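You operate a simulated robot arm through the tools that you are given. There is no shell and no other tool.

Carry out the task below with a simulated robot arm. There is one attempt and no reset: what you move stays moved.

JOB
Pump A's jacket has drained: close it up and grease the pump for storage.
Fine: water drain and bleed screw shut; screw the grease cup in till a bead appears, a quarter turn past it at most; carry the pan from under the drain to the pump's oil shelf, no spill.
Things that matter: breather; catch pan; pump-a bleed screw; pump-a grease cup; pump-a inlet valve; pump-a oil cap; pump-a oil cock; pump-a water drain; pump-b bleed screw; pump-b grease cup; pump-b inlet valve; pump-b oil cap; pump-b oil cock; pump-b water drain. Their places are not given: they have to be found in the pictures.

The check looks at the end state, three seconds after you hand in, the way a careful person would. Anything else that was tipped, shoved, dropped, spilled or broken makes it a failure.

ROBOT AND FRAMES
A 7-joint arm with a two-finger parallel gripper, fixed in place. Base frame: the origin is on the floor under the middle of its stand, x ahead of it, y to its left, z up. Readings come in cm, degrees, newtons and seconds.
It reaches about 124.7 cm from its shoulder. Its first joint turns from -132.0 to 132.0 degrees. Payload 3.91 kg.
Tool frame: the origin (TCP) lies between the finger pads and is the grasp point; the fingertips stand 3 cm ahead of it; z points along the fingers, y is the line along which they close. Largest opening 11 cm; finger width 2, thickness 1; the body of the gripper, 4.8 by 11.2 cm, starts 5.5 cm behind the TCP.
Orientation is that of the tool frame in the base frame, as a unit quaternion [w, x, y, z]. With the fingers straight down and closing along the base's y, the tool's x points along the base's -x, its y along +y and its z along -z.

CONTROLS
- The arm moves only by the tool step_arm. Its argument "targets" is a list of rows, each a list of 7 numbers: the shift along the tool's x, y, z in cm, then the turn, a rotation vector about the tool's x, y, z in rad, then the opening, from 0 (shut) to 1 (fully open). In form: [[x, y, z, ax, ay, az, grip], ...]. A call has 1 to 20 rows; each row shifts and turns the commanded pose from where the row before left it, along the tool's axes as they then stand. Rows are played at 5 a second. More than 5 cm and 8.6 degrees between two rows, or a gripper value outside its range, and nothing of the call is played. A pose out of reach is approached as far as the arm can. The call stops where the force on the tool passes 90 N (or 10 N more than at its start, if that is more) or the arm is blocked; 0.2 s more then pass. The fingers move at their own pace (about 10.8 cm/s each) and stop on an object; they squeeze with about 34 N. The grip force told is the motor's: it shows also when the fingers shut on nothing. Time passes only in rows, and 0.2 s behind the last, so rows that do not move let the fingers close. It gives the time, the measured TCP pose, the force on the tool (base axes), the opening and the grip force at its end, in the units of the frame above (readings bear some noise), with the torque about the TCP (base axes, N m) and any sound that the robot's microphone picked up.
- Cameras (640 x 400 px; columns grow to the right, rows downward): "scene" is fixed at [22.32, -51.16, 143.17]; the picture's right is [-0.21, 0.98, 0.00], its down [0.56, 0.12, -0.82] and it looks along [-0.80, -0.17, -0.57] (base axes); focal length 214 px, centre (320, 200). "wrist" rides on the gripper at [7.2, 1.7, -10.3] in the tool frame; the picture's right is [-0.23, 0.97, 0.00], its down [-0.76, -0.18, -0.62] and it looks along [-0.61, -0.14, 0.78] (tool axes); focal length 222 px, centre (320, 200).
- capture(camera): a new picture of that camera. No time passes.
- locate(camera, pixels): for up to 12 pixels [column, row] of the newest picture of that camera ("zoom" is the newest enlarged one), the place [x, y, z] in the base frame of the surface seen there, good to about 0.2 cm, but the place of the scene camera against the robot may be out by one fixed shift of up to 1.8 cm in any direction. No time passes.
- close_up(camera, box): a new picture of the part [left, top, right, bottom] of that camera's present view, enlarged. No time passes.
- hand_in(): hands the job in; it is judged then, once.

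Open the gripper and draw the arm clear of the work before you hand the job in, unless the task says otherwise.

The tools are called by a JSON object that holds its "api" and its "payload". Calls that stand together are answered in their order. step_arm: Moves the arm, as the interface text tells. Its arguments: {"type":"object","properties":{"targets":{"type":"array"}},"required":["targets"]} The other tools are called the same way: capture (camera) takes a picture; locate (camera, pixels) gives the place of the surface under pixels of a picture; close_up (camera, box) takes an enlarged picture of a part of a camera's view; hand_in () hands the job in.

At the start:

```text
t: 0.0
tcp_pos: [48.11, 15.55, 120.43]
tool_rot: [0.0, 0.0, 1.0, 0.001]
force: [0.7, 0.3, -0.6]
torque: [0.03, -0.03, 0.0]
grip_width: 10.98
grip_force: 0.1
```

scene: 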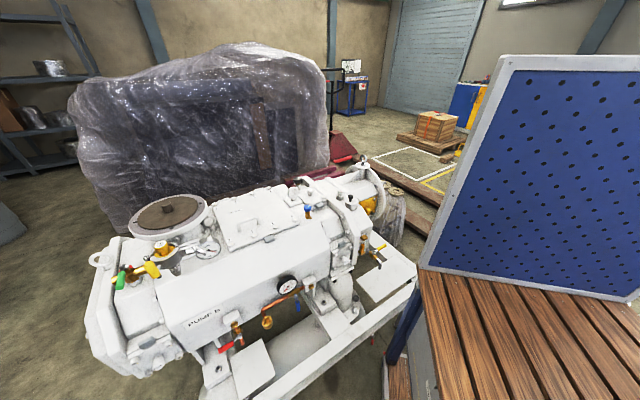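
wrist: 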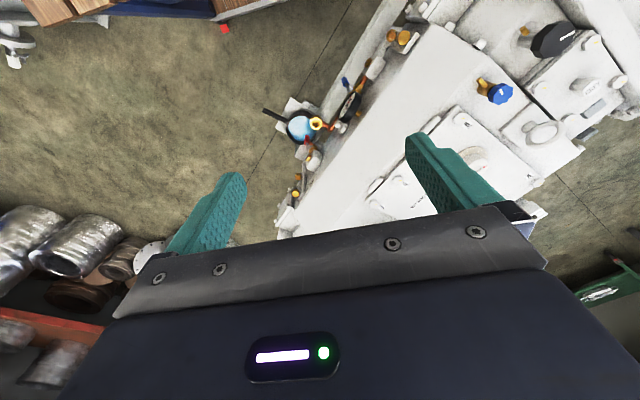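

The scene picture shows a white pump labelled "PUMP B" or similar around (205,320); the wrist view shows another pump with a pan under a drain at about (300,125). I take enlarged pictures of both to identify the parts.

{"api": "close_up", "payload": {"camera": "wrist", "box": [240, 0, 640, 250]}}

{"api": "close_up", "payload": {"camera": "scene", "box": [80, 170, 432, 390]}}

```text
1.60 times, centred on (440, 125) of wrist
```

zoom: 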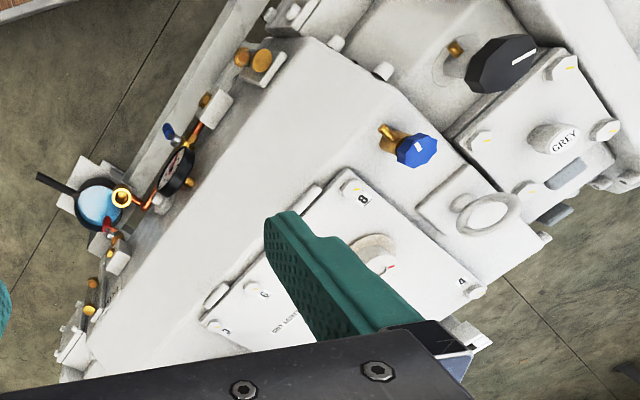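

```text
1.82 times, centred on (256, 280) of scene
```

zoom: 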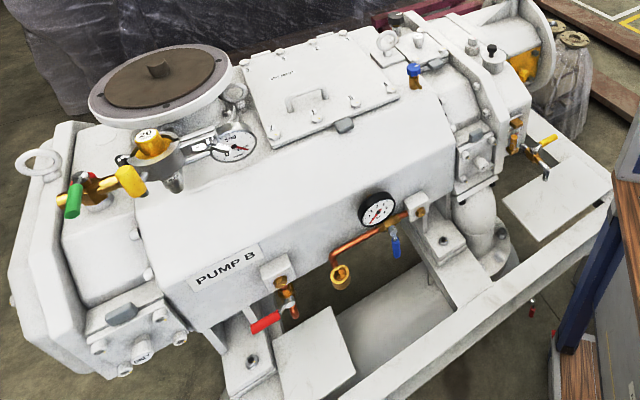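

The wrist view shows the pump with pan and drain (likely pump A) on the +y side. I locate its main features: pan (300,128), yellow cup (316,123), red lever (310,150), blue valve (500,93), black knob (550,40), orange fittings (400,38), (297,180).

{"api": "locate", "payload": {"camera": "wrist", "pixels": [[298, 128], [316, 123], [308, 142], [266, 112], [346, 82], [350, 105], [403, 37], [500, 93], [550, 40], [297, 180], [290, 200], [587, 88]]}}

{"api": "locate", "payload": {"camera": "scene", "pixels": [[205, 318], [267, 322], [225, 347], [152, 269], [122, 280], [163, 247], [308, 208], [364, 243], [378, 250], [290, 286], [250, 370], [385, 280]]}}

{"api": "close_up", "payload": {"camera": "wrist", "box": [240, 60, 400, 160]}}

{"api": "close_up", "payload": {"camera": "wrist", "box": [240, 130, 400, 230]}}

{"api": "close_up", "payload": {"camera": "wrist", "box": [360, 0, 640, 175]}}

```text
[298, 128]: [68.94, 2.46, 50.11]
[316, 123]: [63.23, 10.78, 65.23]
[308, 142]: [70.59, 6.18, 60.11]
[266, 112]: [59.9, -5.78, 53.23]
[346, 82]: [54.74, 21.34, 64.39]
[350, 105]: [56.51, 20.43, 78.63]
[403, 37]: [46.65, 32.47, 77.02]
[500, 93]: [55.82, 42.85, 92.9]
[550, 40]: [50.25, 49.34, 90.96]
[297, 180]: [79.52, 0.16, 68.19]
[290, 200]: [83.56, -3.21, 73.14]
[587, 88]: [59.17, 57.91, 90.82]
```

```text
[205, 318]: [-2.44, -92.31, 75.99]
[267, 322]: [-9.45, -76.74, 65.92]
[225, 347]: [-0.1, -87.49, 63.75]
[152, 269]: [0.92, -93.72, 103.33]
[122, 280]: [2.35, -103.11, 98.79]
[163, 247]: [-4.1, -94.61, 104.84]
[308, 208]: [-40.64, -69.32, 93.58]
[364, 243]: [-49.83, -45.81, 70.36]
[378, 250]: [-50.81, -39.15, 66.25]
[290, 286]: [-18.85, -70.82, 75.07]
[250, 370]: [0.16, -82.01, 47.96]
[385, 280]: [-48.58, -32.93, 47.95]
```

```text
4.00 times, centred on (320, 110) of wrist
```

zoom: 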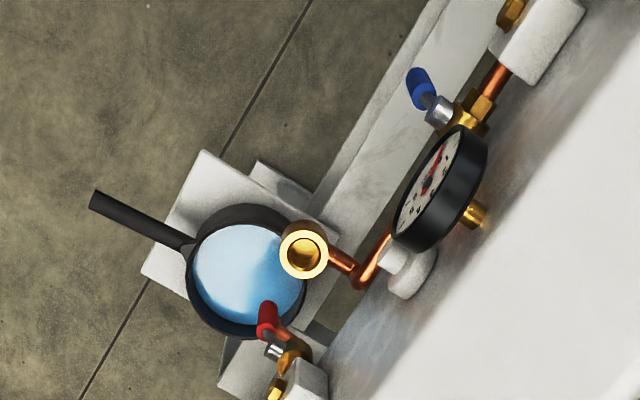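

```text
4.00 times, centred on (320, 180) of wrist
```

zoom: 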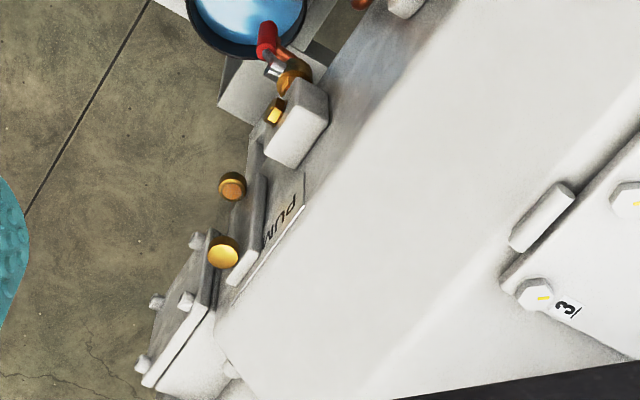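

```text
2.29 times, centred on (500, 88) of wrist
```

zoom: 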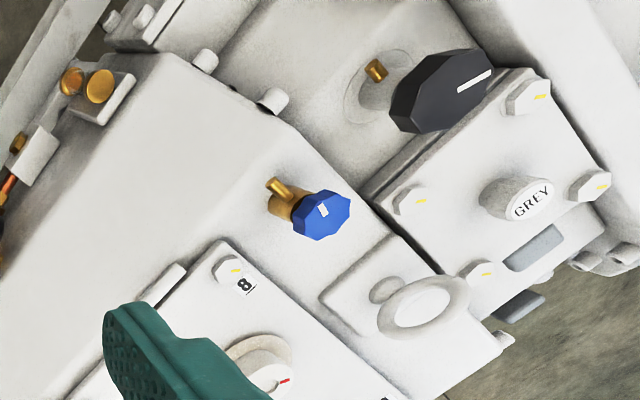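

The close-ups are crisp, so I use strong zooms of pump B in the scene view (left end, middle front, right end) to learn what each fitting is, and of pump A's top from the wrist.

{"api": "close_up", "payload": {"camera": "scene", "box": [90, 220, 250, 320]}}

{"api": "close_up", "payload": {"camera": "scene", "box": [200, 270, 328, 350]}}

{"api": "close_up", "payload": {"camera": "scene", "box": [290, 180, 418, 260]}}

{"api": "close_up", "payload": {"camera": "wrist", "box": [470, 0, 630, 100]}}

{"api": "close_up", "payload": {"camera": "wrist", "box": [360, 0, 440, 50]}}

```text
4.00 times, centred on (170, 270) of scene
```

zoom: 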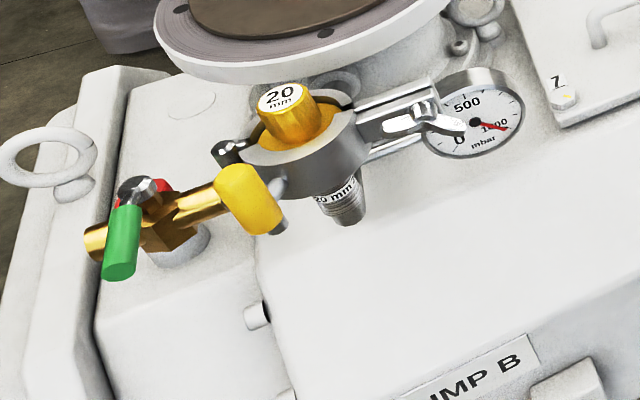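

```text
5.00 times, centred on (264, 310) of scene
```

zoom: 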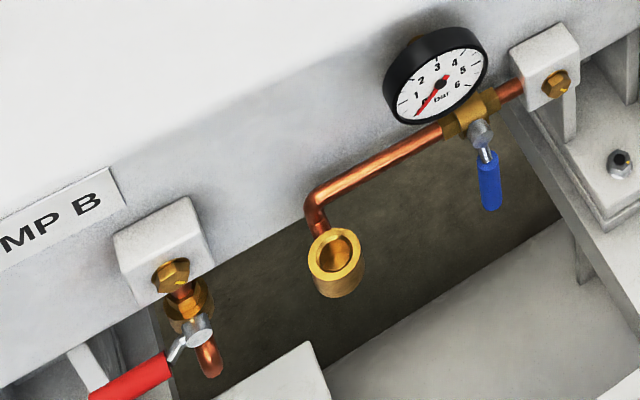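

```text
5.00 times, centred on (354, 220) of scene
```

zoom: 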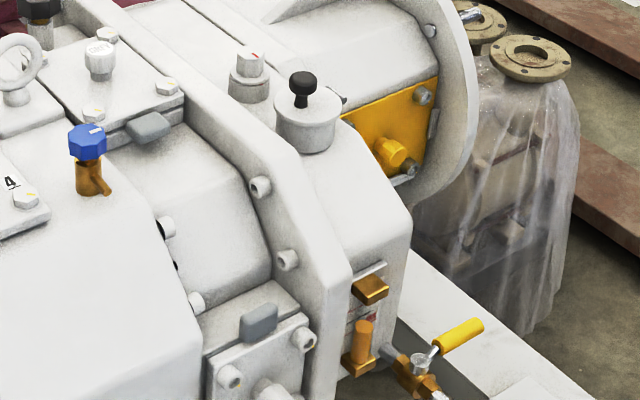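

```text
4.00 times, centred on (550, 50) of wrist
```

zoom: 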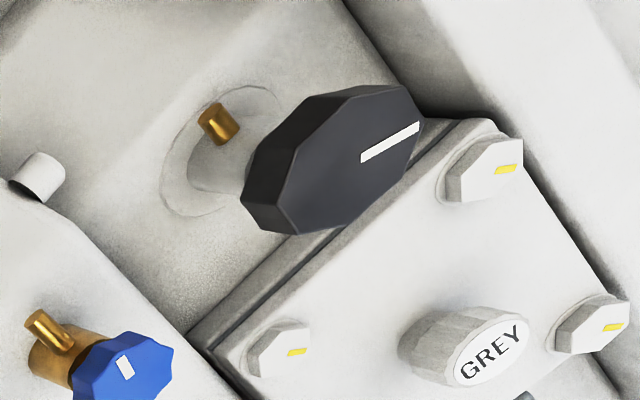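

```text
8.00 times, centred on (400, 25) of wrist
```

zoom: 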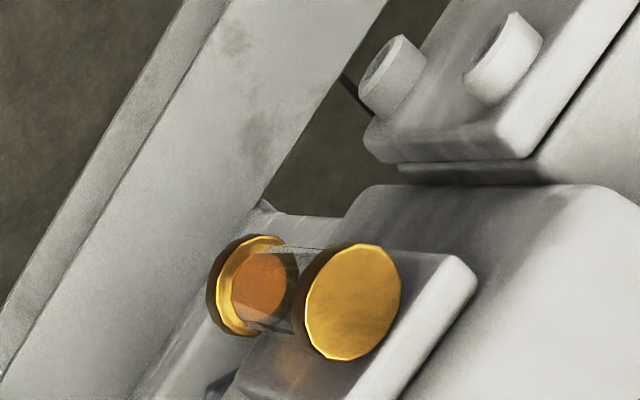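

Pump A's front faces the robot, running from about (84,-3) to (47,32), with the pan at (69,2.5,50). I draw the arm back and turn it 45° left so the wrist camera faces the front.

{"api": "step_arm", "payload": {"targets": [[3, -3.33, 1, 0, 0, 0, 1], [3, -3.33, 1, 0, 0, 0, 1], [3, -3.33, 1, 0, 0, 0, 1], [3, -3.33, 1, 0, 0, 0, 1], [3, -3.33, 1, 0, 0, 0, 1], [3, -3.33, 1, 0, 0, 0, 1], [0, 0, 0, 0, 0, -0.131, 1], [0, 0, 0, 0, 0, -0.131, 1], [0, 0, 0, 0, 0, -0.131, 1], [0, 0, 0, 0, 0, -0.131, 1], [0, 0, 0, 0, 0, -0.131, 1], [0, 0, 0, 0, 0, -0.131, 1]]}}

{"api": "capture", "payload": {"camera": "wrist"}}

{"api": "capture", "payload": {"camera": "scene"}}

```text
t: 2.6
tcp_pos: [32.39, -3.93, 118.18]
tool_rot: [0.001, -0.384, 0.923, 0.0]
force: [0.2, 0.2, -0.2]
torque: [0.01, 0.02, 0.03]
grip_width: 10.98
grip_force: 0.0
out of reach, approached as far as the arm can: row 5, 6
```

```text
taken
```

wrist: 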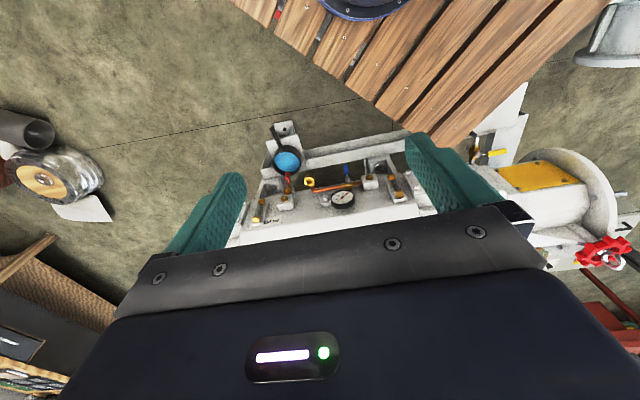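

```text
taken
```

scene: 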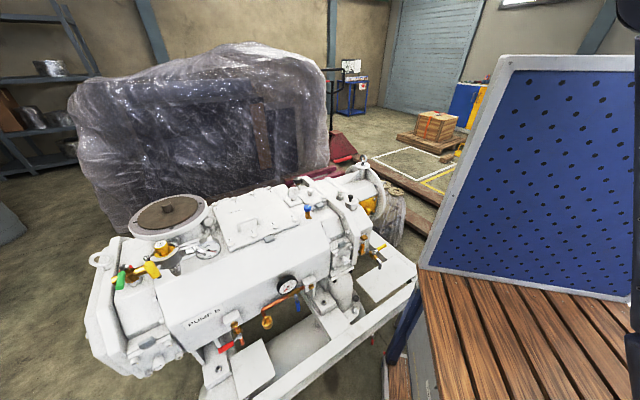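

The wrist view now shows pump A's front around (320,185), the pan (285,160), an oil cock with a yellow lever (490,152) and a red handwheel (605,255). I enlarge these areas.

{"api": "close_up", "payload": {"camera": "wrist", "box": [240, 110, 432, 230]}}

{"api": "close_up", "payload": {"camera": "wrist", "box": [440, 80, 640, 280]}}

{"api": "locate", "payload": {"camera": "wrist", "pixels": [[287, 160], [277, 135], [289, 187], [310, 182], [343, 198], [347, 170], [370, 180], [399, 195], [478, 150], [500, 152], [605, 255], [259, 213]]}}

```text
3.33 times, centred on (336, 170) of wrist
```

zoom: 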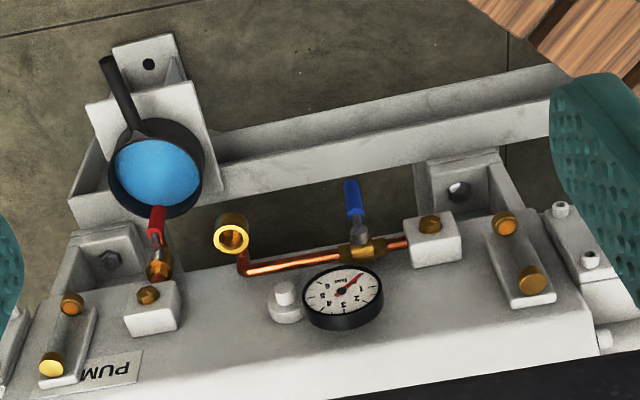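

```text
2.00 times, centred on (540, 180) of wrist
```

zoom: 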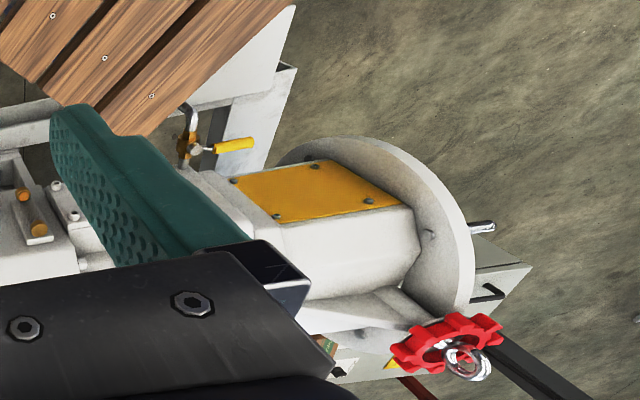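

```text
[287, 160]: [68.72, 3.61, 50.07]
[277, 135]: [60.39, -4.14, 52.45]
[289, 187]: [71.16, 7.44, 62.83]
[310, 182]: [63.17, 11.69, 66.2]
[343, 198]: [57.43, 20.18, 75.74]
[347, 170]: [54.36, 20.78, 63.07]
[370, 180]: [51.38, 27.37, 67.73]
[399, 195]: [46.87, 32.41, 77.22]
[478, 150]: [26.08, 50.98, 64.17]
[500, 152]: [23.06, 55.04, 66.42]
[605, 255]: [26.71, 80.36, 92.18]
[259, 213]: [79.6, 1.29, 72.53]
```

Pump A's red drain lever sits at about (71,7,63), the blue lever by the gauge at (54,21,63) and the yellow oil cock near (26,51,64). I check where the wooden bench and panel are, to keep clear of them, and zoom on details of the drain and pan.

{"api": "locate", "payload": {"camera": "scene", "pixels": [[425, 275], [480, 380], [620, 300], [510, 60], [630, 70], [440, 265], [625, 290], [400, 340], [600, 380], [570, 180]]}}

{"api": "locate", "payload": {"camera": "wrist", "pixels": [[300, 30], [400, 110], [480, 60], [560, 20], [520, 90], [515, 130], [380, 10], [350, 90], [440, 140], [610, 40], [500, 110], [245, 10]]}}

{"api": "close_up", "payload": {"camera": "wrist", "box": [260, 110, 324, 220]}}

{"api": "close_up", "payload": {"camera": "wrist", "box": [450, 100, 546, 190]}}

```text
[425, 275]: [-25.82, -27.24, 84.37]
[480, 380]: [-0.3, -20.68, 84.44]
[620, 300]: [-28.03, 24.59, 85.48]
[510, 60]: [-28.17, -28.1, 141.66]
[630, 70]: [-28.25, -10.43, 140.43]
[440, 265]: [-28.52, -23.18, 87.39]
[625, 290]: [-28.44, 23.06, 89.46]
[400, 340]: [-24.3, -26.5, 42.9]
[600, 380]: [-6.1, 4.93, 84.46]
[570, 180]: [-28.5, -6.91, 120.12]
```

```text
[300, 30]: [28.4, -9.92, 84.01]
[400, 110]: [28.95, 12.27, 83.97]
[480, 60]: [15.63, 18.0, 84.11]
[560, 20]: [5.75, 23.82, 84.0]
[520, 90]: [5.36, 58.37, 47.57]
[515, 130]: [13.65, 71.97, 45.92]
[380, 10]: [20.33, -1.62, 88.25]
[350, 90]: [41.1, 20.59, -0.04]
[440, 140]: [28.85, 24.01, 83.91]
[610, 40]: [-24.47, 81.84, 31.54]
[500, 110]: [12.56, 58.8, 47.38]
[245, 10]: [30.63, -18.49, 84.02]
```

```text
3.64 times, centred on (292, 165) of wrist
```

zoom: 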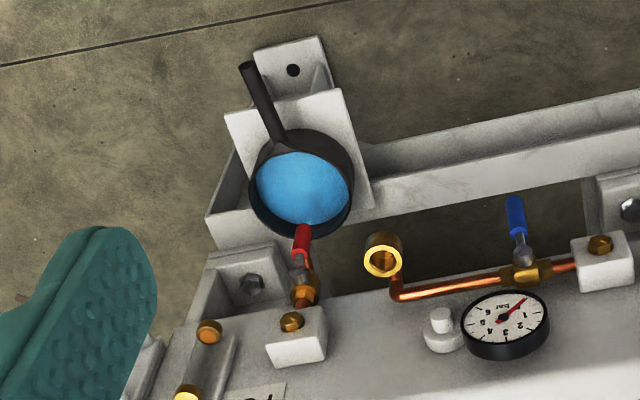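

```text
4.44 times, centred on (498, 145) of wrist
```

zoom: 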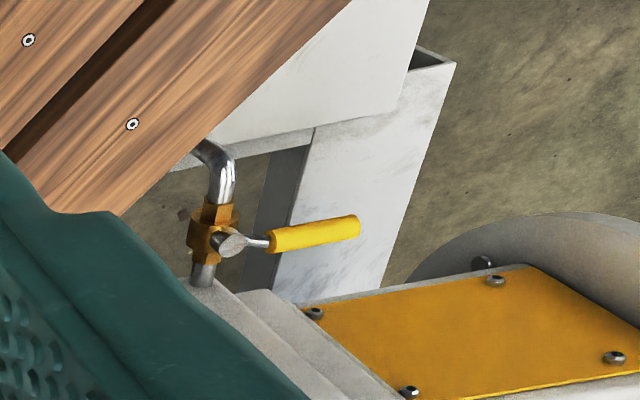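

The robot stands on the wooden bench (z=84, edges x≈30, y≈25), and a white shelf lies near (10,58,47.5). Pump A's grease cup is not yet seen, so I move to view the pump's right-hand end near (85,0).

{"api": "step_arm", "payload": {"targets": [[-1.66, -4.16, 0, 0, 0, 0, 1], [-1.66, -4.16, 0, 0, 0, 0, 1], [-1.66, -4.16, 0, 0, 0, 0, 1], [-1.66, -4.16, 0, 0, 0, 0, 1], [-1.66, -4.16, 0, 0, 0, 0, 1], [-1.66, -4.16, 0, 0, 0, 0, 1], [-1.66, -4.16, 0, 0, 0, 0, 1], [-1.66, -4.16, 0, 0, 0, 0, 1]]}}

{"api": "capture", "payload": {"camera": "wrist"}}

```text
t: 4.4
tcp_pos: [64.9, -17.79, 118.13]
tool_rot: [0.001, -0.383, 0.924, -0.001]
force: [0.6, 0.1, 0.5]
torque: [0.0, -0.05, 0.02]
grip_width: 11.04
grip_force: 0.1
```

```text
taken
```

wrist: 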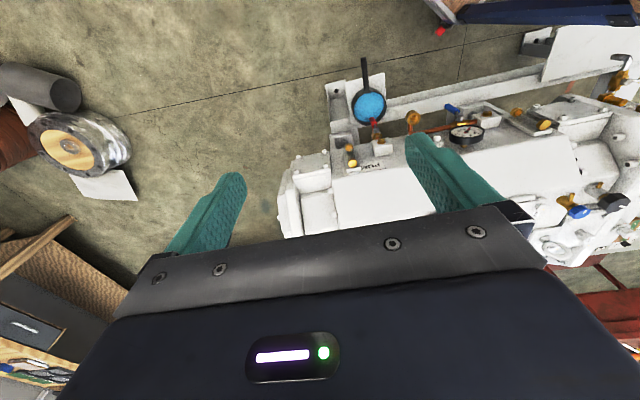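

The right-hand end of pump A shows at (310,180), with the oil end at the far right (620,90). I zoom on the right half for the shelf and fittings.

{"api": "close_up", "payload": {"camera": "wrist", "box": [480, 20, 640, 120]}}

{"api": "close_up", "payload": {"camera": "wrist", "box": [270, 50, 430, 250]}}

{"api": "close_up", "payload": {"camera": "wrist", "box": [500, 120, 640, 280]}}

{"api": "locate", "payload": {"camera": "wrist", "pixels": [[580, 50], [625, 40], [560, 80], [545, 40], [610, 80], [625, 100], [606, 200], [575, 208], [630, 230], [290, 200], [600, 65], [636, 60]]}}

```text
4.00 times, centred on (560, 70) of wrist
```

zoom: 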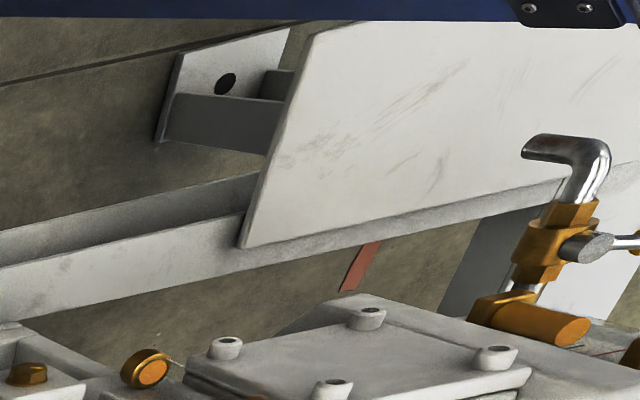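

```text
2.00 times, centred on (350, 150) of wrist
```

zoom: 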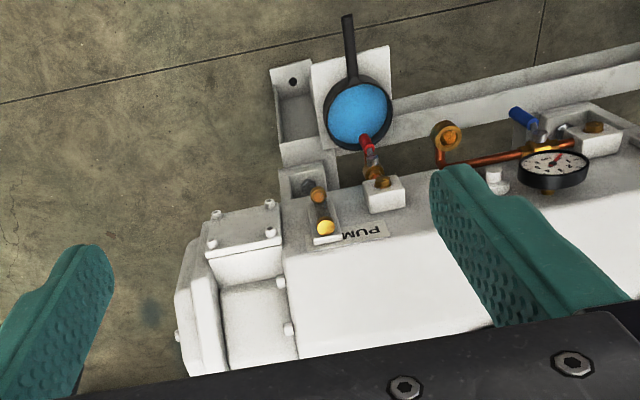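

```text
2.50 times, centred on (570, 200) of wrist
```

zoom: 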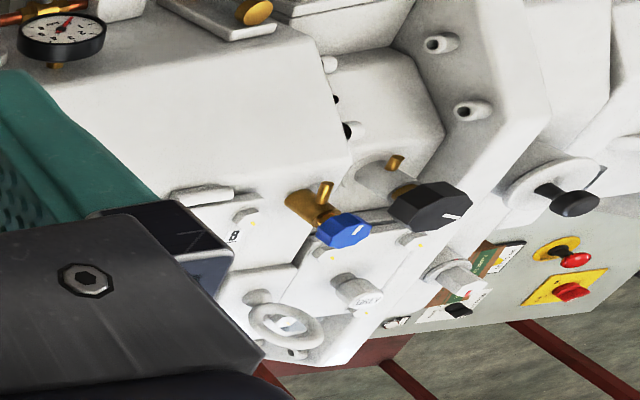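

```text
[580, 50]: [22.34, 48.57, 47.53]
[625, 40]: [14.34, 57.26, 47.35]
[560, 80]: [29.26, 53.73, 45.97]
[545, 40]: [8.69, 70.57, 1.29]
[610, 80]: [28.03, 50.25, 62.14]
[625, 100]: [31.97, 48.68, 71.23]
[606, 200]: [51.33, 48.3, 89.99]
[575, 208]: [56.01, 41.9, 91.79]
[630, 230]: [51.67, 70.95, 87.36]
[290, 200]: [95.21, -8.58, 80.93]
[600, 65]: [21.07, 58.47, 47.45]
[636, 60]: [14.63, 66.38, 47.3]
```

The black octagonal knob at (606,200) with a brass nub may be the grease cup; I compare with pump B's top by zooming the scene at (298,182), and also zoom on pump A's knobs and the far cylinder.

{"api": "close_up", "payload": {"camera": "scene", "box": [260, 160, 356, 220]}}

{"api": "close_up", "payload": {"camera": "wrist", "box": [550, 160, 640, 260]}}

```text
6.67 times, centred on (308, 190) of scene
```

zoom: 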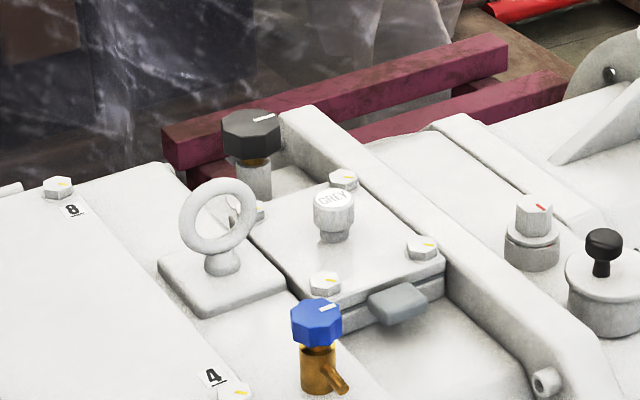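

```text
4.00 times, centred on (595, 210) of wrist
```

zoom: 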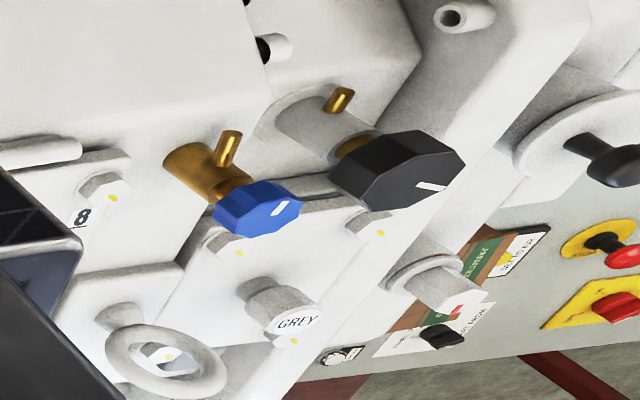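

The black octagonal knob with brass thread beneath it is the grease cup (pump B has the same one), the blue one with a spout is the bleed screw, and "GREY" is another cap to leave alone. Next I lower the arm in front of the drain and pitch it forward to see the lever and pan from the side.

{"api": "step_arm", "payload": {"targets": [[0.79, 1.5, 3.7, 0, 0, 0, 1], [0.79, 1.5, 3.7, 0, 0, 0, 1], [0.79, 1.5, 3.7, 0, 0, 0, 1], [0.79, 1.5, 3.7, 0, 0, 0, 1], [0.79, 1.5, 3.7, 0, 0, 0, 1], [0.79, 1.5, 3.7, 0, 0, 0, 1], [0.79, 1.5, 3.7, 0, 0, 0, 1], [0.79, 1.5, 3.7, 0, 0, 0, 1], [0, 0, 0, 0, -0.131, 0, 1], [0, 0, 0, 0, -0.131, 0, 1], [0, 0, 0, 0, -0.131, 0, 1], [0, 0, 0, 0, -0.131, 0, 1]]}}

{"api": "capture", "payload": {"camera": "wrist"}}

```text
t: 7.2
tcp_pos: [57.51, -7.69, 88.84]
tool_rot: [0.23, -0.448, 0.855, 0.12]
force: [-1.1, -0.8, -0.3]
torque: [0.05, -0.02, 0.01]
grip_width: 11.0
grip_force: 0.0
out of reach, approached as far as the arm can: row 9, 10, 11, 12
stopped in row 12: the arm was blocked; the commanded pose is now the measured one
```

```text
taken
```

wrist: 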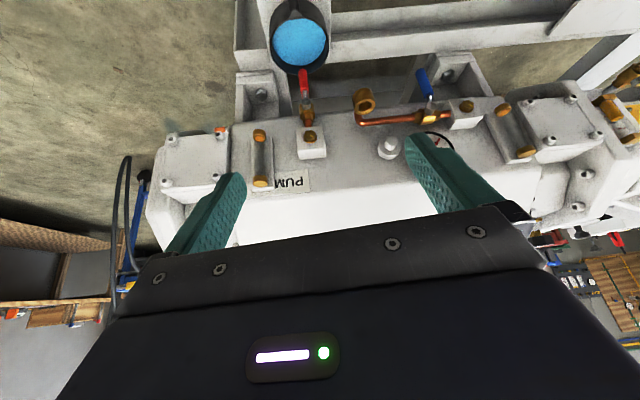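

The arm reports being blocked in row 12 (a joint limit, forces only about 1 N), with TCP at (57.5,-7.7,88.8). The view is useful: drain lever at (305,82), pan at (298,40); I zoom in on them.

{"api": "close_up", "payload": {"camera": "wrist", "box": [235, 0, 363, 80]}}

{"api": "close_up", "payload": {"camera": "wrist", "box": [240, 60, 400, 200]}}

{"api": "locate", "payload": {"camera": "wrist", "pixels": [[303, 72], [306, 92], [307, 108], [307, 122], [298, 40], [272, 48], [327, 50], [300, 72], [298, 5], [310, 138], [420, 75], [430, 95]]}}

```text
5.00 times, centred on (299, 40) of wrist
```

zoom: 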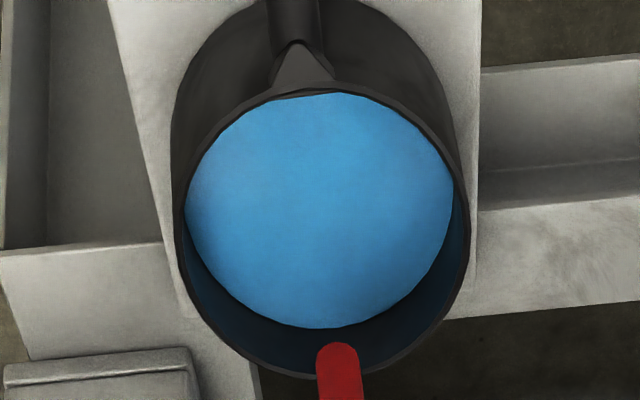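

```text
2.86 times, centred on (320, 130) of wrist
```

zoom: 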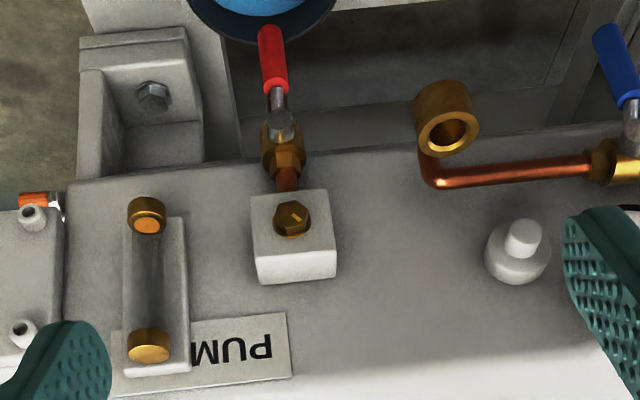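

```text
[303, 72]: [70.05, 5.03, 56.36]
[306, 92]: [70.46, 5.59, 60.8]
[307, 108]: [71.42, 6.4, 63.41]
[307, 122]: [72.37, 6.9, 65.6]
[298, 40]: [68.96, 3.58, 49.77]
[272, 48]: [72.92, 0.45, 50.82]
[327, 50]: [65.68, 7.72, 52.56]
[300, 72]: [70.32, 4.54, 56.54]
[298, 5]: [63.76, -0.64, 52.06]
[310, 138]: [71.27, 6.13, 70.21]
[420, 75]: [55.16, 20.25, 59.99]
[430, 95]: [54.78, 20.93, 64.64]
```

The red lever hangs straight down, from the stem (70.8,5.8,62) to the tip (70.1,5.0,56.4), parallel with its vertical pipe, so the drain is open. I compare with pump B's red lever for the closed direction.

{"api": "close_up", "payload": {"camera": "scene", "box": [200, 300, 280, 370]}}

{"api": "locate", "payload": {"camera": "scene", "pixels": [[239, 338], [232, 343], [219, 352], [241, 343], [235, 324], [297, 300], [297, 306], [270, 321], [287, 290]]}}

{"api": "close_up", "payload": {"camera": "wrist", "box": [280, 60, 340, 130]}}

```text
5.71 times, centred on (240, 335) of scene
```

zoom: 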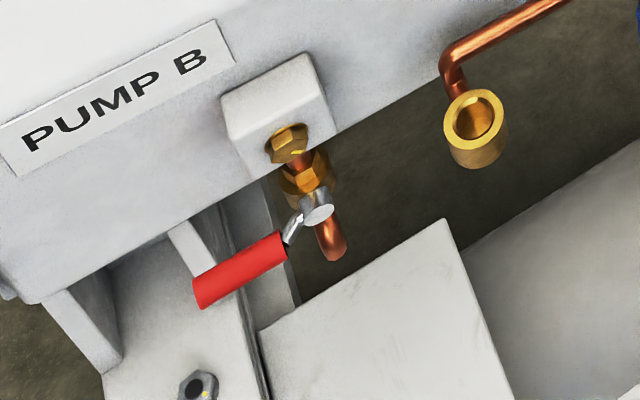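

```text
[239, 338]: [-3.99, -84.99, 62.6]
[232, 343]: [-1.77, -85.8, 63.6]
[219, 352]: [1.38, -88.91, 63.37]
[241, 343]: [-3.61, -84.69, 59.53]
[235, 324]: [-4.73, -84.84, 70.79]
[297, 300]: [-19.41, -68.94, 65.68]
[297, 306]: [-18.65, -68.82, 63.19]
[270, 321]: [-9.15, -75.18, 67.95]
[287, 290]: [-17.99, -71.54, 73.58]
```

```text
5.71 times, centred on (310, 95) of wrist
```

zoom: 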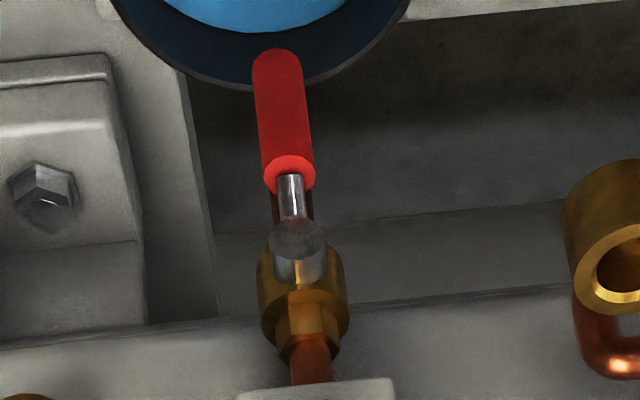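

Pump B's shut red lever points level to the viewer's left, so pump A's must be swung 90° from straight down. I locate the lever parts precisely in the newest zoom (stem (300,240), grip (290,160), tip (278,60)) and the tundish (600,280).

{"api": "locate", "payload": {"camera": "zoom", "pixels": [[300, 238], [290, 195], [288, 160], [283, 110], [277, 60], [262, 160], [313, 165], [305, 300], [310, 365], [600, 250], [575, 230], [30, 200]]}}

```text
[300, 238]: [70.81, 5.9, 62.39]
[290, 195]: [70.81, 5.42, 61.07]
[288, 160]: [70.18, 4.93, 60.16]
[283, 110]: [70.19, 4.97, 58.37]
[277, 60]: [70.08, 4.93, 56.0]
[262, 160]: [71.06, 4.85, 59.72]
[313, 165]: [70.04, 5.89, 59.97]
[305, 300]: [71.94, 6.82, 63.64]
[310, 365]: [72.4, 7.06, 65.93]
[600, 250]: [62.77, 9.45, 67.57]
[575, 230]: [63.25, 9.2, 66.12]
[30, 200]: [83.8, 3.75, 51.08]
```

The stem is at about (71,6,62.4) and the lever tip at z≈55.7, about 3 cm above the pan rim. I want the gripper level with the camera on top for the lever and pan, so I unpitch, rise into free air and test a half roll.

{"api": "step_arm", "payload": {"targets": [[0, 0, 0, 0, 0.132, 0, 1], [0, 0, 0, 0, 0.132, 0, 1], [0, 0, 0, 0, 0.132, 0, 1], [0, 0, 0, 0, 0.132, 0, 1], [0, 0, -4, 0, 0, 0, 0], [0, 0, -4, 0, 0, 0, 0], [0, 0, -4, 0, 0, 0, 0], [0, 0, -4, 0, 0, 0, 0], [0, 0, 0, 0, 0, 0.14, 0], [0, 0, 0, 0, 0, 0.14, 0], [0, 0, 0, 0, 0, 0.14, 0], [0, 0, 0, 0, 0, 0.14, 0], [0, 0, 0, 0, 0, 0.14, 0], [0, 0, 0, 0, 0, 0.14, 0], [0, 0, 0, 0, 0, 0.14, 0], [0, 0, 0, 0, 0, 0.14, 0], [0, 0, 0, 0, 0, 0.14, 0], [0, 0, 0, 0, 0, 0.14, 0], [0, 0, 0, 0, 0, 0.14, 0], [0, 0, 0, 0, 0, 0.14, 0]]}}

```text
t: 11.4
tcp_pos: [57.35, -7.72, 104.88]
tool_rot: [-0.001, 0.352, 0.936, -0.001]
force: [0.4, -0.1, 0.1]
torque: [0.02, -0.02, -0.02]
grip_width: 0.01
grip_force: 34.0
```

The first 96° of roll went fine. I continue the roll to bring the camera to the far side of the gripper.

{"api": "step_arm", "payload": {"targets": [[0, 0, 0, 0, 0, 0.137, 0], [0, 0, 0, 0, 0, 0.137, 0], [0, 0, 0, 0, 0, 0.137, 0], [0, 0, 0, 0, 0, 0.137, 0], [0, 0, 0, 0, 0, 0.137, 0], [0, 0, 0, 0, 0, 0.137, 0], [0, 0, 0, 0, 0, 0.137, 0], [0, 0, 0, 0, 0, 0.137, 0], [0, 0, 0, 0, 0, 0.137, 0], [0, 0, 0, 0, 0, 0.137, 0], [0, 0, 0, 0, 0, 0.137, 0], [0, 0, 0, 0, 0, 0.137, 0]]}}

```text
t: 14.0
tcp_pos: [57.37, -7.72, 104.82]
tool_rot: [0.001, 0.925, 0.38, -0.002]
force: [0.2, -0.8, -0.1]
torque: [-0.02, 0.01, 0.02]
grip_width: 0.0
grip_force: 34.4
```

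Now x_t points forward (+0.71,+0.70), so pitching up will put the camera on top. I lower to z≈76 in front of the pan and pitch forward about 48°.

{"api": "step_arm", "payload": {"targets": [[0, 0, 3.6, 0, 0, 0, 0], [0, 0, 3.6, 0, 0, 0, 0], [0, 0, 3.6, 0, 0, 0, 0], [0, 0, 3.6, 0, 0, 0, 0], [0, 0, 3.6, 0, 0, 0, 0], [0, 0, 3.6, 0, 0, 0, 0], [0, 0, 3.6, 0, 0, 0, 0], [0, 0, 3.6, 0, 0, 0, 0], [0, 0, 0, 0, 0.14, 0, 0], [0, 0, 0, 0, 0.14, 0, 0], [0, 0, 0, 0, 0.14, 0, 0], [0, 0, 0, 0, 0.14, 0, 0], [0, 0, 0, 0, 0.14, 0, 0], [0, 0, 0, 0, 0.14, 0, 0]]}}

{"api": "capture", "payload": {"camera": "wrist"}}

```text
t: 17.0
tcp_pos: [58.3, -8.01, 75.86]
tool_rot: [-0.157, 0.844, 0.35, 0.376]
force: [-0.4, -3.3, 1.1]
torque: [0.13, -0.06, 0.05]
grip_width: 0.0
grip_force: 33.7
out of reach, approached as far as the arm can: row 13
```

```text
taken
```

wrist: 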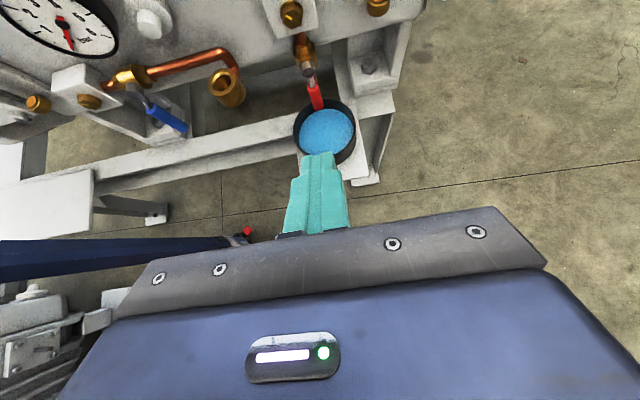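

The view is now upright: red lever (317,98), pan (325,130), handle hidden under the fingers. I pitch a little more to 60° from vertical and approach to the right of the lever, stopping short to check.

{"api": "step_arm", "payload": {"targets": [[0, 0, 1, 0, 0.105, 0, 0], [0, 0, 1, 0, 0.105, 0, 0], [-1.44, 0.34, 3.0, 0, 0, 0, 0], [-1.44, 0.34, 3.0, 0, 0, 0, 0], [-1.44, 0.34, 3.0, 0, 0, 0, 0], [-1.44, 0.34, 3.0, 0, 0, 0, 0], [-1.44, 0.34, 3.0, 0, 0, 0, 0]]}}

{"api": "capture", "payload": {"camera": "wrist"}}

```text
t: 18.6
tcp_pos: [67.25, -1.34, 60.71]
tool_rot: [-0.191, 0.8, 0.331, 0.462]
force: [0.2, -0.7, 0.2]
torque: [0.0, 0.01, 0.02]
grip_width: 0.0
grip_force: 33.5
```

```text
taken
```

wrist: 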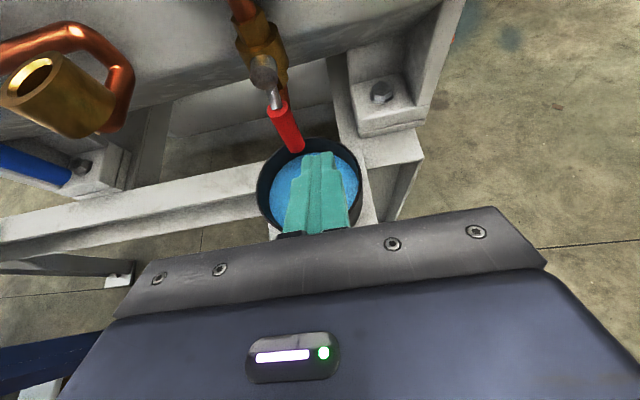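

The fingers (tip at (320,153)) stand just to the right of and in front of the red lever (tip (298,148)). I locate both for the last approach.

{"api": "locate", "payload": {"camera": "wrist", "pixels": [[298, 146], [285, 120], [276, 98], [265, 72], [320, 156], [303, 156], [340, 170], [325, 145], [262, 30], [283, 80]]}}

{"api": "close_up", "payload": {"camera": "wrist", "box": [220, 30, 380, 230]}}

```text
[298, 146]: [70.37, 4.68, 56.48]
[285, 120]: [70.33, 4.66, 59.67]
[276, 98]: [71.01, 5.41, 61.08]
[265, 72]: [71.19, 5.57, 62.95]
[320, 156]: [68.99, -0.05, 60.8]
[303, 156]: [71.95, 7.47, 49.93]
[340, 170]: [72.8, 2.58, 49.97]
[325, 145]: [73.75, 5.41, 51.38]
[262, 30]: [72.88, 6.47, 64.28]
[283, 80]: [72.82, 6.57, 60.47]
```

```text
2.00 times, centred on (300, 130) of wrist
```

zoom: 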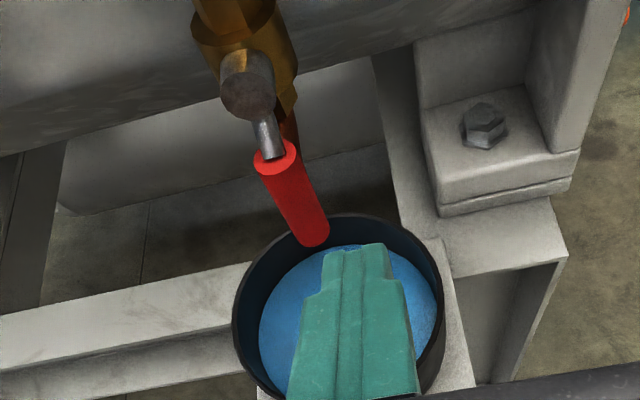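

The lever's right side is at b≈47.1 (viewer-right coordinate) and the finger's left edge about 0.4 cm further right. I move forward so the tip passes the lever plane, then push gently leftwards about 2 cm and read the force.

{"api": "step_arm", "payload": {"targets": [[0.5, 0.2, 1.8, 0, 0, 0, 0], [0.5, 0.2, 1.8, 0, 0, 0, 0], [0.5, 0.1, 1.8, 0, 0, 0, 0], [0, 0, 0, 0, 0, 0, 0]]}}

{"api": "capture", "payload": {"camera": "wrist"}}

```text
t: 19.6
tcp_pos: [71.43, 2.06, 59.26]
tool_rot: [-0.19, 0.801, 0.33, 0.463]
force: [0.0, 0.2, -0.6]
torque: [-0.02, 0.02, -0.01]
grip_width: 0.02
grip_force: 34.6
```

```text
taken
```

wrist: 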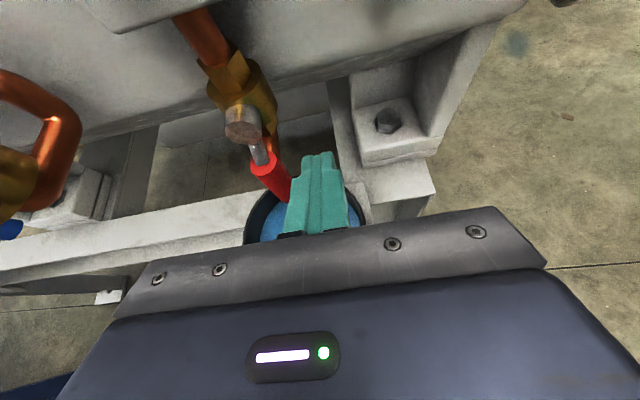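

TCP is beside the lever with about 0.9 cm gap and no force. I push left in small steps.

{"api": "step_arm", "payload": {"targets": [[0, -0.6, 0, 0, 0, 0, 0], [0, -0.6, 0, 0, 0, 0, 0], [0, -0.6, 0, 0, 0, 0, 0], [0, -0.6, 0, 0, 0, 0, 0]]}}

{"api": "capture", "payload": {"camera": "wrist"}}

```text
t: 20.6
tcp_pos: [70.28, 2.97, 59.27]
tool_rot: [-0.184, 0.802, 0.327, 0.465]
force: [71.3, -49.3, 7.5]
torque: [0.02, -0.42, -1.8]
grip_width: 0.0
grip_force: 34.5
```

```text
taken
```

wrist: 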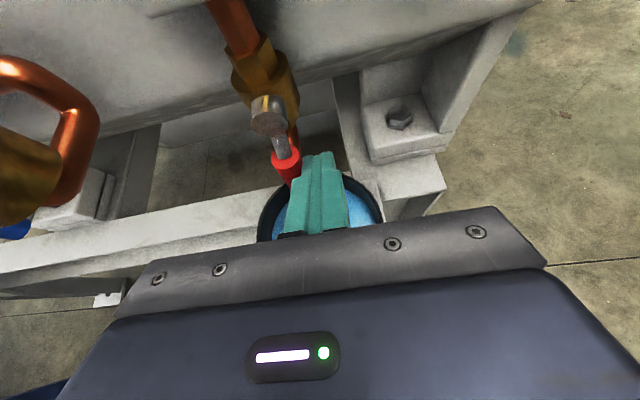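

The push left met about 87 N with hardly any movement, so that is the stop: the lever must turn to the other side. I back off at once.

{"api": "step_arm", "payload": {"targets": [[0, 0.6, 0, 0, 0, 0, 0], [0, 0.6, 0, 0, 0, 0, 0], [0, 0.6, 0, 0, 0, 0, 0], [0, 0.6, 0, 0, 0, 0, 0]]}}

{"api": "close_up", "payload": {"camera": "wrist", "box": [200, 0, 400, 250]}}

{"api": "locate", "payload": {"camera": "zoom", "pixels": [[240, 240], [255, 290], [200, 190], [270, 310]]}}

```text
t: 21.6
tcp_pos: [71.34, 2.32, 59.26]
tool_rot: [-0.193, 0.8, 0.331, 0.461]
force: [1.1, -0.1, 0.8]
torque: [0.02, -0.03, -0.02]
grip_width: 0.01
grip_force: 33.2
```

```text
1.60 times, centred on (300, 125) of wrist
```

zoom: 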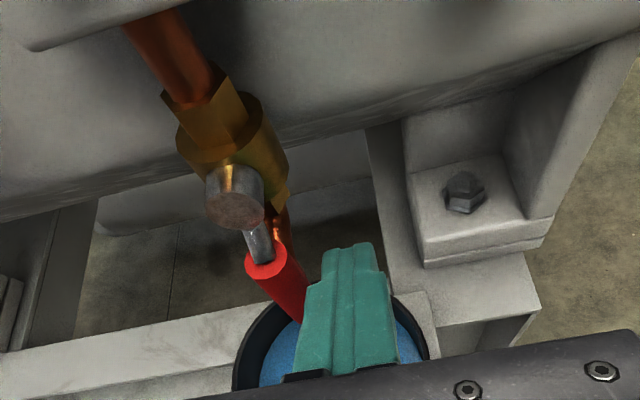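

```text
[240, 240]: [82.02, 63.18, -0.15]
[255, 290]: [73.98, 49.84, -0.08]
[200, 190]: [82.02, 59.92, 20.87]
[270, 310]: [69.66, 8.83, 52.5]
```

The lever stayed put. I withdraw, pass to the left of the lever and go in again on that side.

{"api": "step_arm", "payload": {"targets": [[-1.3, 0, -2.2, 0, 0, 0, 0], [-1.3, 0, -2.2, 0, 0, 0, 0], [0, -2.45, 0, 0, 0, 0, 0], [0, -2.45, 0, 0, 0, 0, 0], [1.3, 0, 2.2, 0, 0, 0, 0], [1.3, 0, 2.2, 0, 0, 0, 0], [0, 0, 0, 0, 0, 0, 0]]}}

{"api": "capture", "payload": {"camera": "wrist"}}

```text
t: 23.2
tcp_pos: [67.75, 5.42, 59.35]
tool_rot: [-0.191, 0.801, 0.33, 0.463]
force: [0.0, 0.4, 0.5]
torque: [-0.02, 0.02, -0.03]
grip_width: 0.0
grip_force: 34.2
```

```text
taken
```

wrist: 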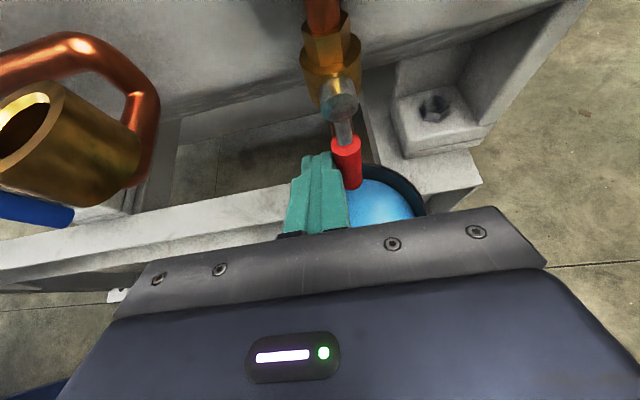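

The fingers are now left of the lever (lever at (347,160)). I push right in small steps of 0.6 cm.

{"api": "step_arm", "payload": {"targets": [[0, 0.6, 0, 0, 0, 0, 0], [0, 0.6, 0, 0, 0, 0, 0], [0, 0.6, 0, 0, 0, 0, 0], [0, 0.6, 0, 0, 0, 0, 0]]}}

{"api": "capture", "payload": {"camera": "wrist"}}

```text
t: 24.2
tcp_pos: [69.63, 3.76, 59.41]
tool_rot: [-0.191, 0.801, 0.33, 0.462]
force: [-1.0, 0.1, 0.1]
torque: [0.0, 0.02, 0.02]
grip_width: 0.0
grip_force: 34.5
```

```text
taken
```

wrist: 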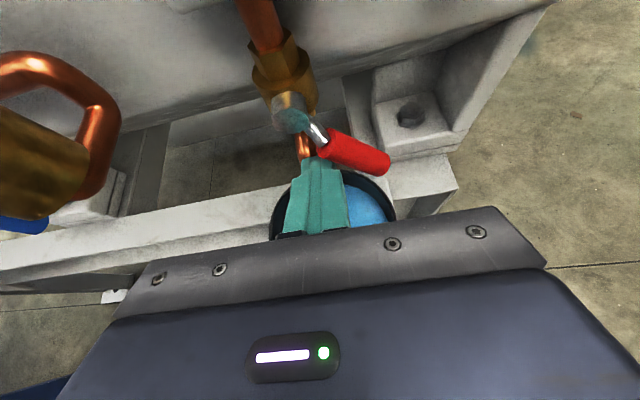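

The lever swings freely to the right now (grip at (355,152), about 45°). I continue along the arc, right then up, in small steps.

{"api": "step_arm", "payload": {"targets": [[0.13, 0.8, -0.08, 0, 0, 0, 0], [0.13, 0.8, -0.08, 0, 0, 0, 0], [0.13, 0.8, -0.08, 0, 0, 0, 0], [0.4, 0.5, -0.23, 0, 0, 0, 0]]}}

{"api": "capture", "payload": {"camera": "wrist"}}

```text
t: 25.2
tcp_pos: [71.83, 1.81, 60.28]
tool_rot: [-0.19, 0.801, 0.33, 0.462]
force: [-3.3, -1.1, -1.8]
torque: [0.02, 0.0, 0.0]
grip_width: 0.0
grip_force: 34.3
```

```text
taken
```

wrist: 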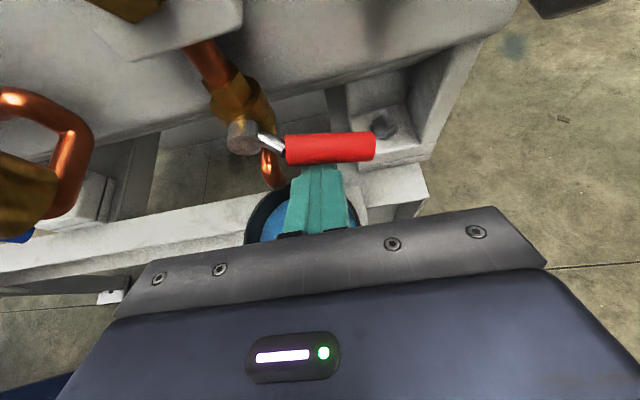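

The lever is nearly level. I locate the stem and grip ends to measure its angle.

{"api": "locate", "payload": {"camera": "wrist", "pixels": [[293, 150], [330, 148], [370, 146], [238, 138], [370, 136], [293, 140], [270, 160]]}}

```text
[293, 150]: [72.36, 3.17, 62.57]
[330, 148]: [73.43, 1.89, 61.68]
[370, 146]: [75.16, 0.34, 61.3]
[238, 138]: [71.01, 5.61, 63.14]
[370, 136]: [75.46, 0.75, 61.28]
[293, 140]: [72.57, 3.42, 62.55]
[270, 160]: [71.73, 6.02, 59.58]
```

The lever is about 18° below level (φ≈72°). I push up further in steps of 0.4 cm until it meets the stop.

{"api": "step_arm", "payload": {"targets": [[0.35, 0.1, -0.2, 0, 0, 0, 0], [0.35, 0.1, -0.2, 0, 0, 0, 0], [0.35, 0.1, -0.2, 0, 0, 0, 0]]}}

{"api": "capture", "payload": {"camera": "wrist"}}

```text
t: 26.0
tcp_pos: [71.91, 1.43, 61.5]
tool_rot: [-0.19, 0.801, 0.33, 0.462]
force: [-0.5, -2.3, -1.3]
torque: [-0.03, 0.01, -0.06]
grip_width: 0.0
grip_force: 34.0
```

```text
taken
```

wrist: 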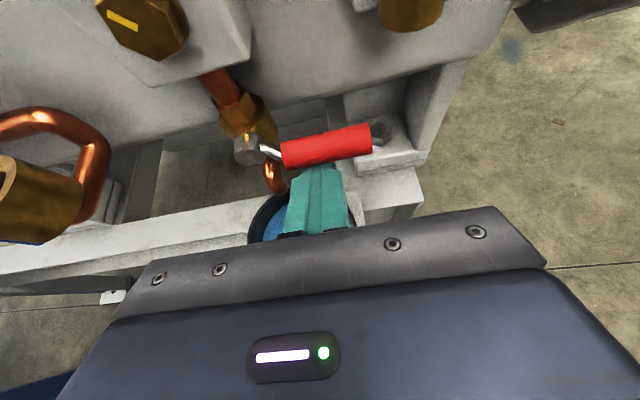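

{"api": "locate", "payload": {"camera": "wrist", "pixels": [[290, 156], [330, 146], [366, 138], [245, 148]]}}

{"api": "step_arm", "payload": {"targets": [[0.26, 0, -0.15, 0, 0, 0, 0], [0.26, 0, -0.15, 0, 0, 0, 0], [0, 0, 0, 0, 0, 0, 0]]}}

{"api": "capture", "payload": {"camera": "wrist"}}

```text
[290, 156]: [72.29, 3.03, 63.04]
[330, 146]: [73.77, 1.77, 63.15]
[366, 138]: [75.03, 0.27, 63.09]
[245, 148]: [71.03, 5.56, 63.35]
```

```text
t: 26.8
tcp_pos: [71.94, 1.48, 61.57]
tool_rot: [-0.19, 0.803, 0.33, 0.459]
force: [-5.2, -2.3, -73.5]
torque: [-1.02, 0.57, -0.51]
grip_width: 0.01
grip_force: 34.0
```

```text
taken
```

wrist: 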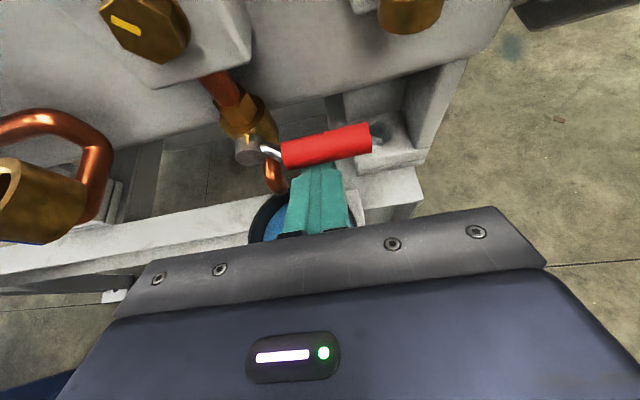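

The lever is now level (z≈63.1 along its length) and against its stop with 73 N, so the drain is shut. I ease off downwards and withdraw to look at the pan and its handle.

{"api": "step_arm", "payload": {"targets": [[-0.35, 0, 0.2, 0, 0, 0, 0], [-0.35, 0, 0.2, 0, 0, 0, 0], [-0.8, 0, -1.4, 0, 0, 0, 0], [-1.3, 0, -2.2, 0, 0, 0, 0], [-1.0, 0, -2.5, 0, 0, 0, 0], [0, 0, -3.5, 0, 0, 0, 0], [0, 0, -3.5, 0, 0, 0, 0], [0, 0, -3.5, 0, 0, 0, 0], [0, 0, -3.5, 0, 0, 0, 0]]}}

{"api": "capture", "payload": {"camera": "wrist"}}

```text
t: 28.8
tcp_pos: [58.47, -11.93, 68.64]
tool_rot: [-0.191, 0.801, 0.33, 0.462]
force: [0.1, -0.4, 0.2]
torque: [0.0, 0.02, 0.0]
grip_width: 0.01
grip_force: 33.3
```

```text
taken
```

wrist: 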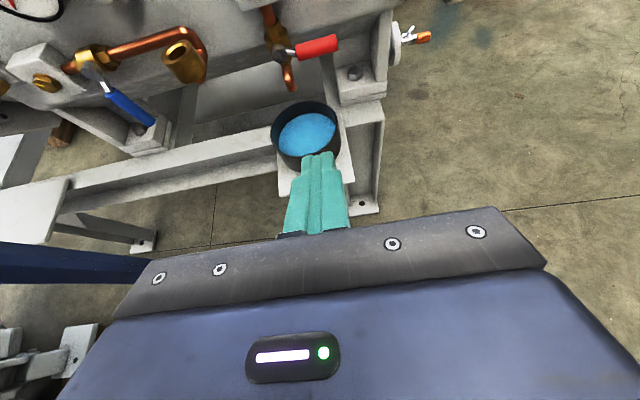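

The drain lever shows level at (318,46) with no drip. The pan handle is hidden behind the fingers, so I shift 7 cm left to see the handle and measure the pan.

{"api": "step_arm", "payload": {"targets": [[0, -3.5, 0, 0, 0, 0, 0], [0, -3.5, 0, 0, 0, 0, 0]]}}

{"api": "capture", "payload": {"camera": "wrist"}}

{"api": "close_up", "payload": {"camera": "wrist", "box": [320, 80, 480, 220]}}

```text
t: 29.4
tcp_pos: [53.47, -6.97, 68.7]
tool_rot: [-0.191, 0.8, 0.33, 0.462]
force: [-1.5, 0.1, -0.7]
torque: [0.02, 0.01, -0.04]
grip_width: 0.02
grip_force: 33.7
```

```text
taken
```

wrist: 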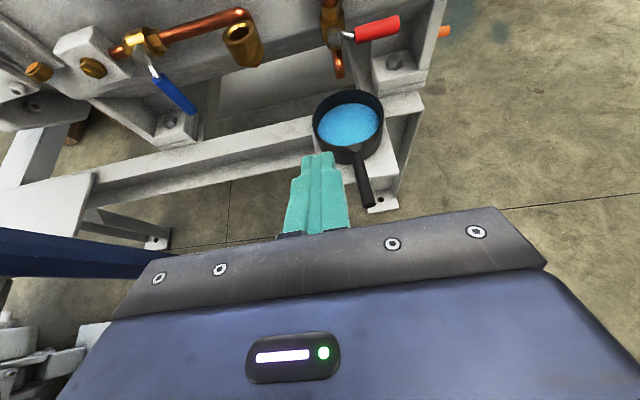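

```text
2.86 times, centred on (400, 150) of wrist
```

zoom: 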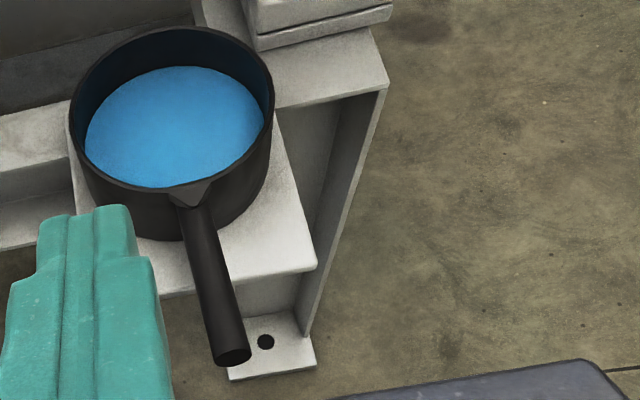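

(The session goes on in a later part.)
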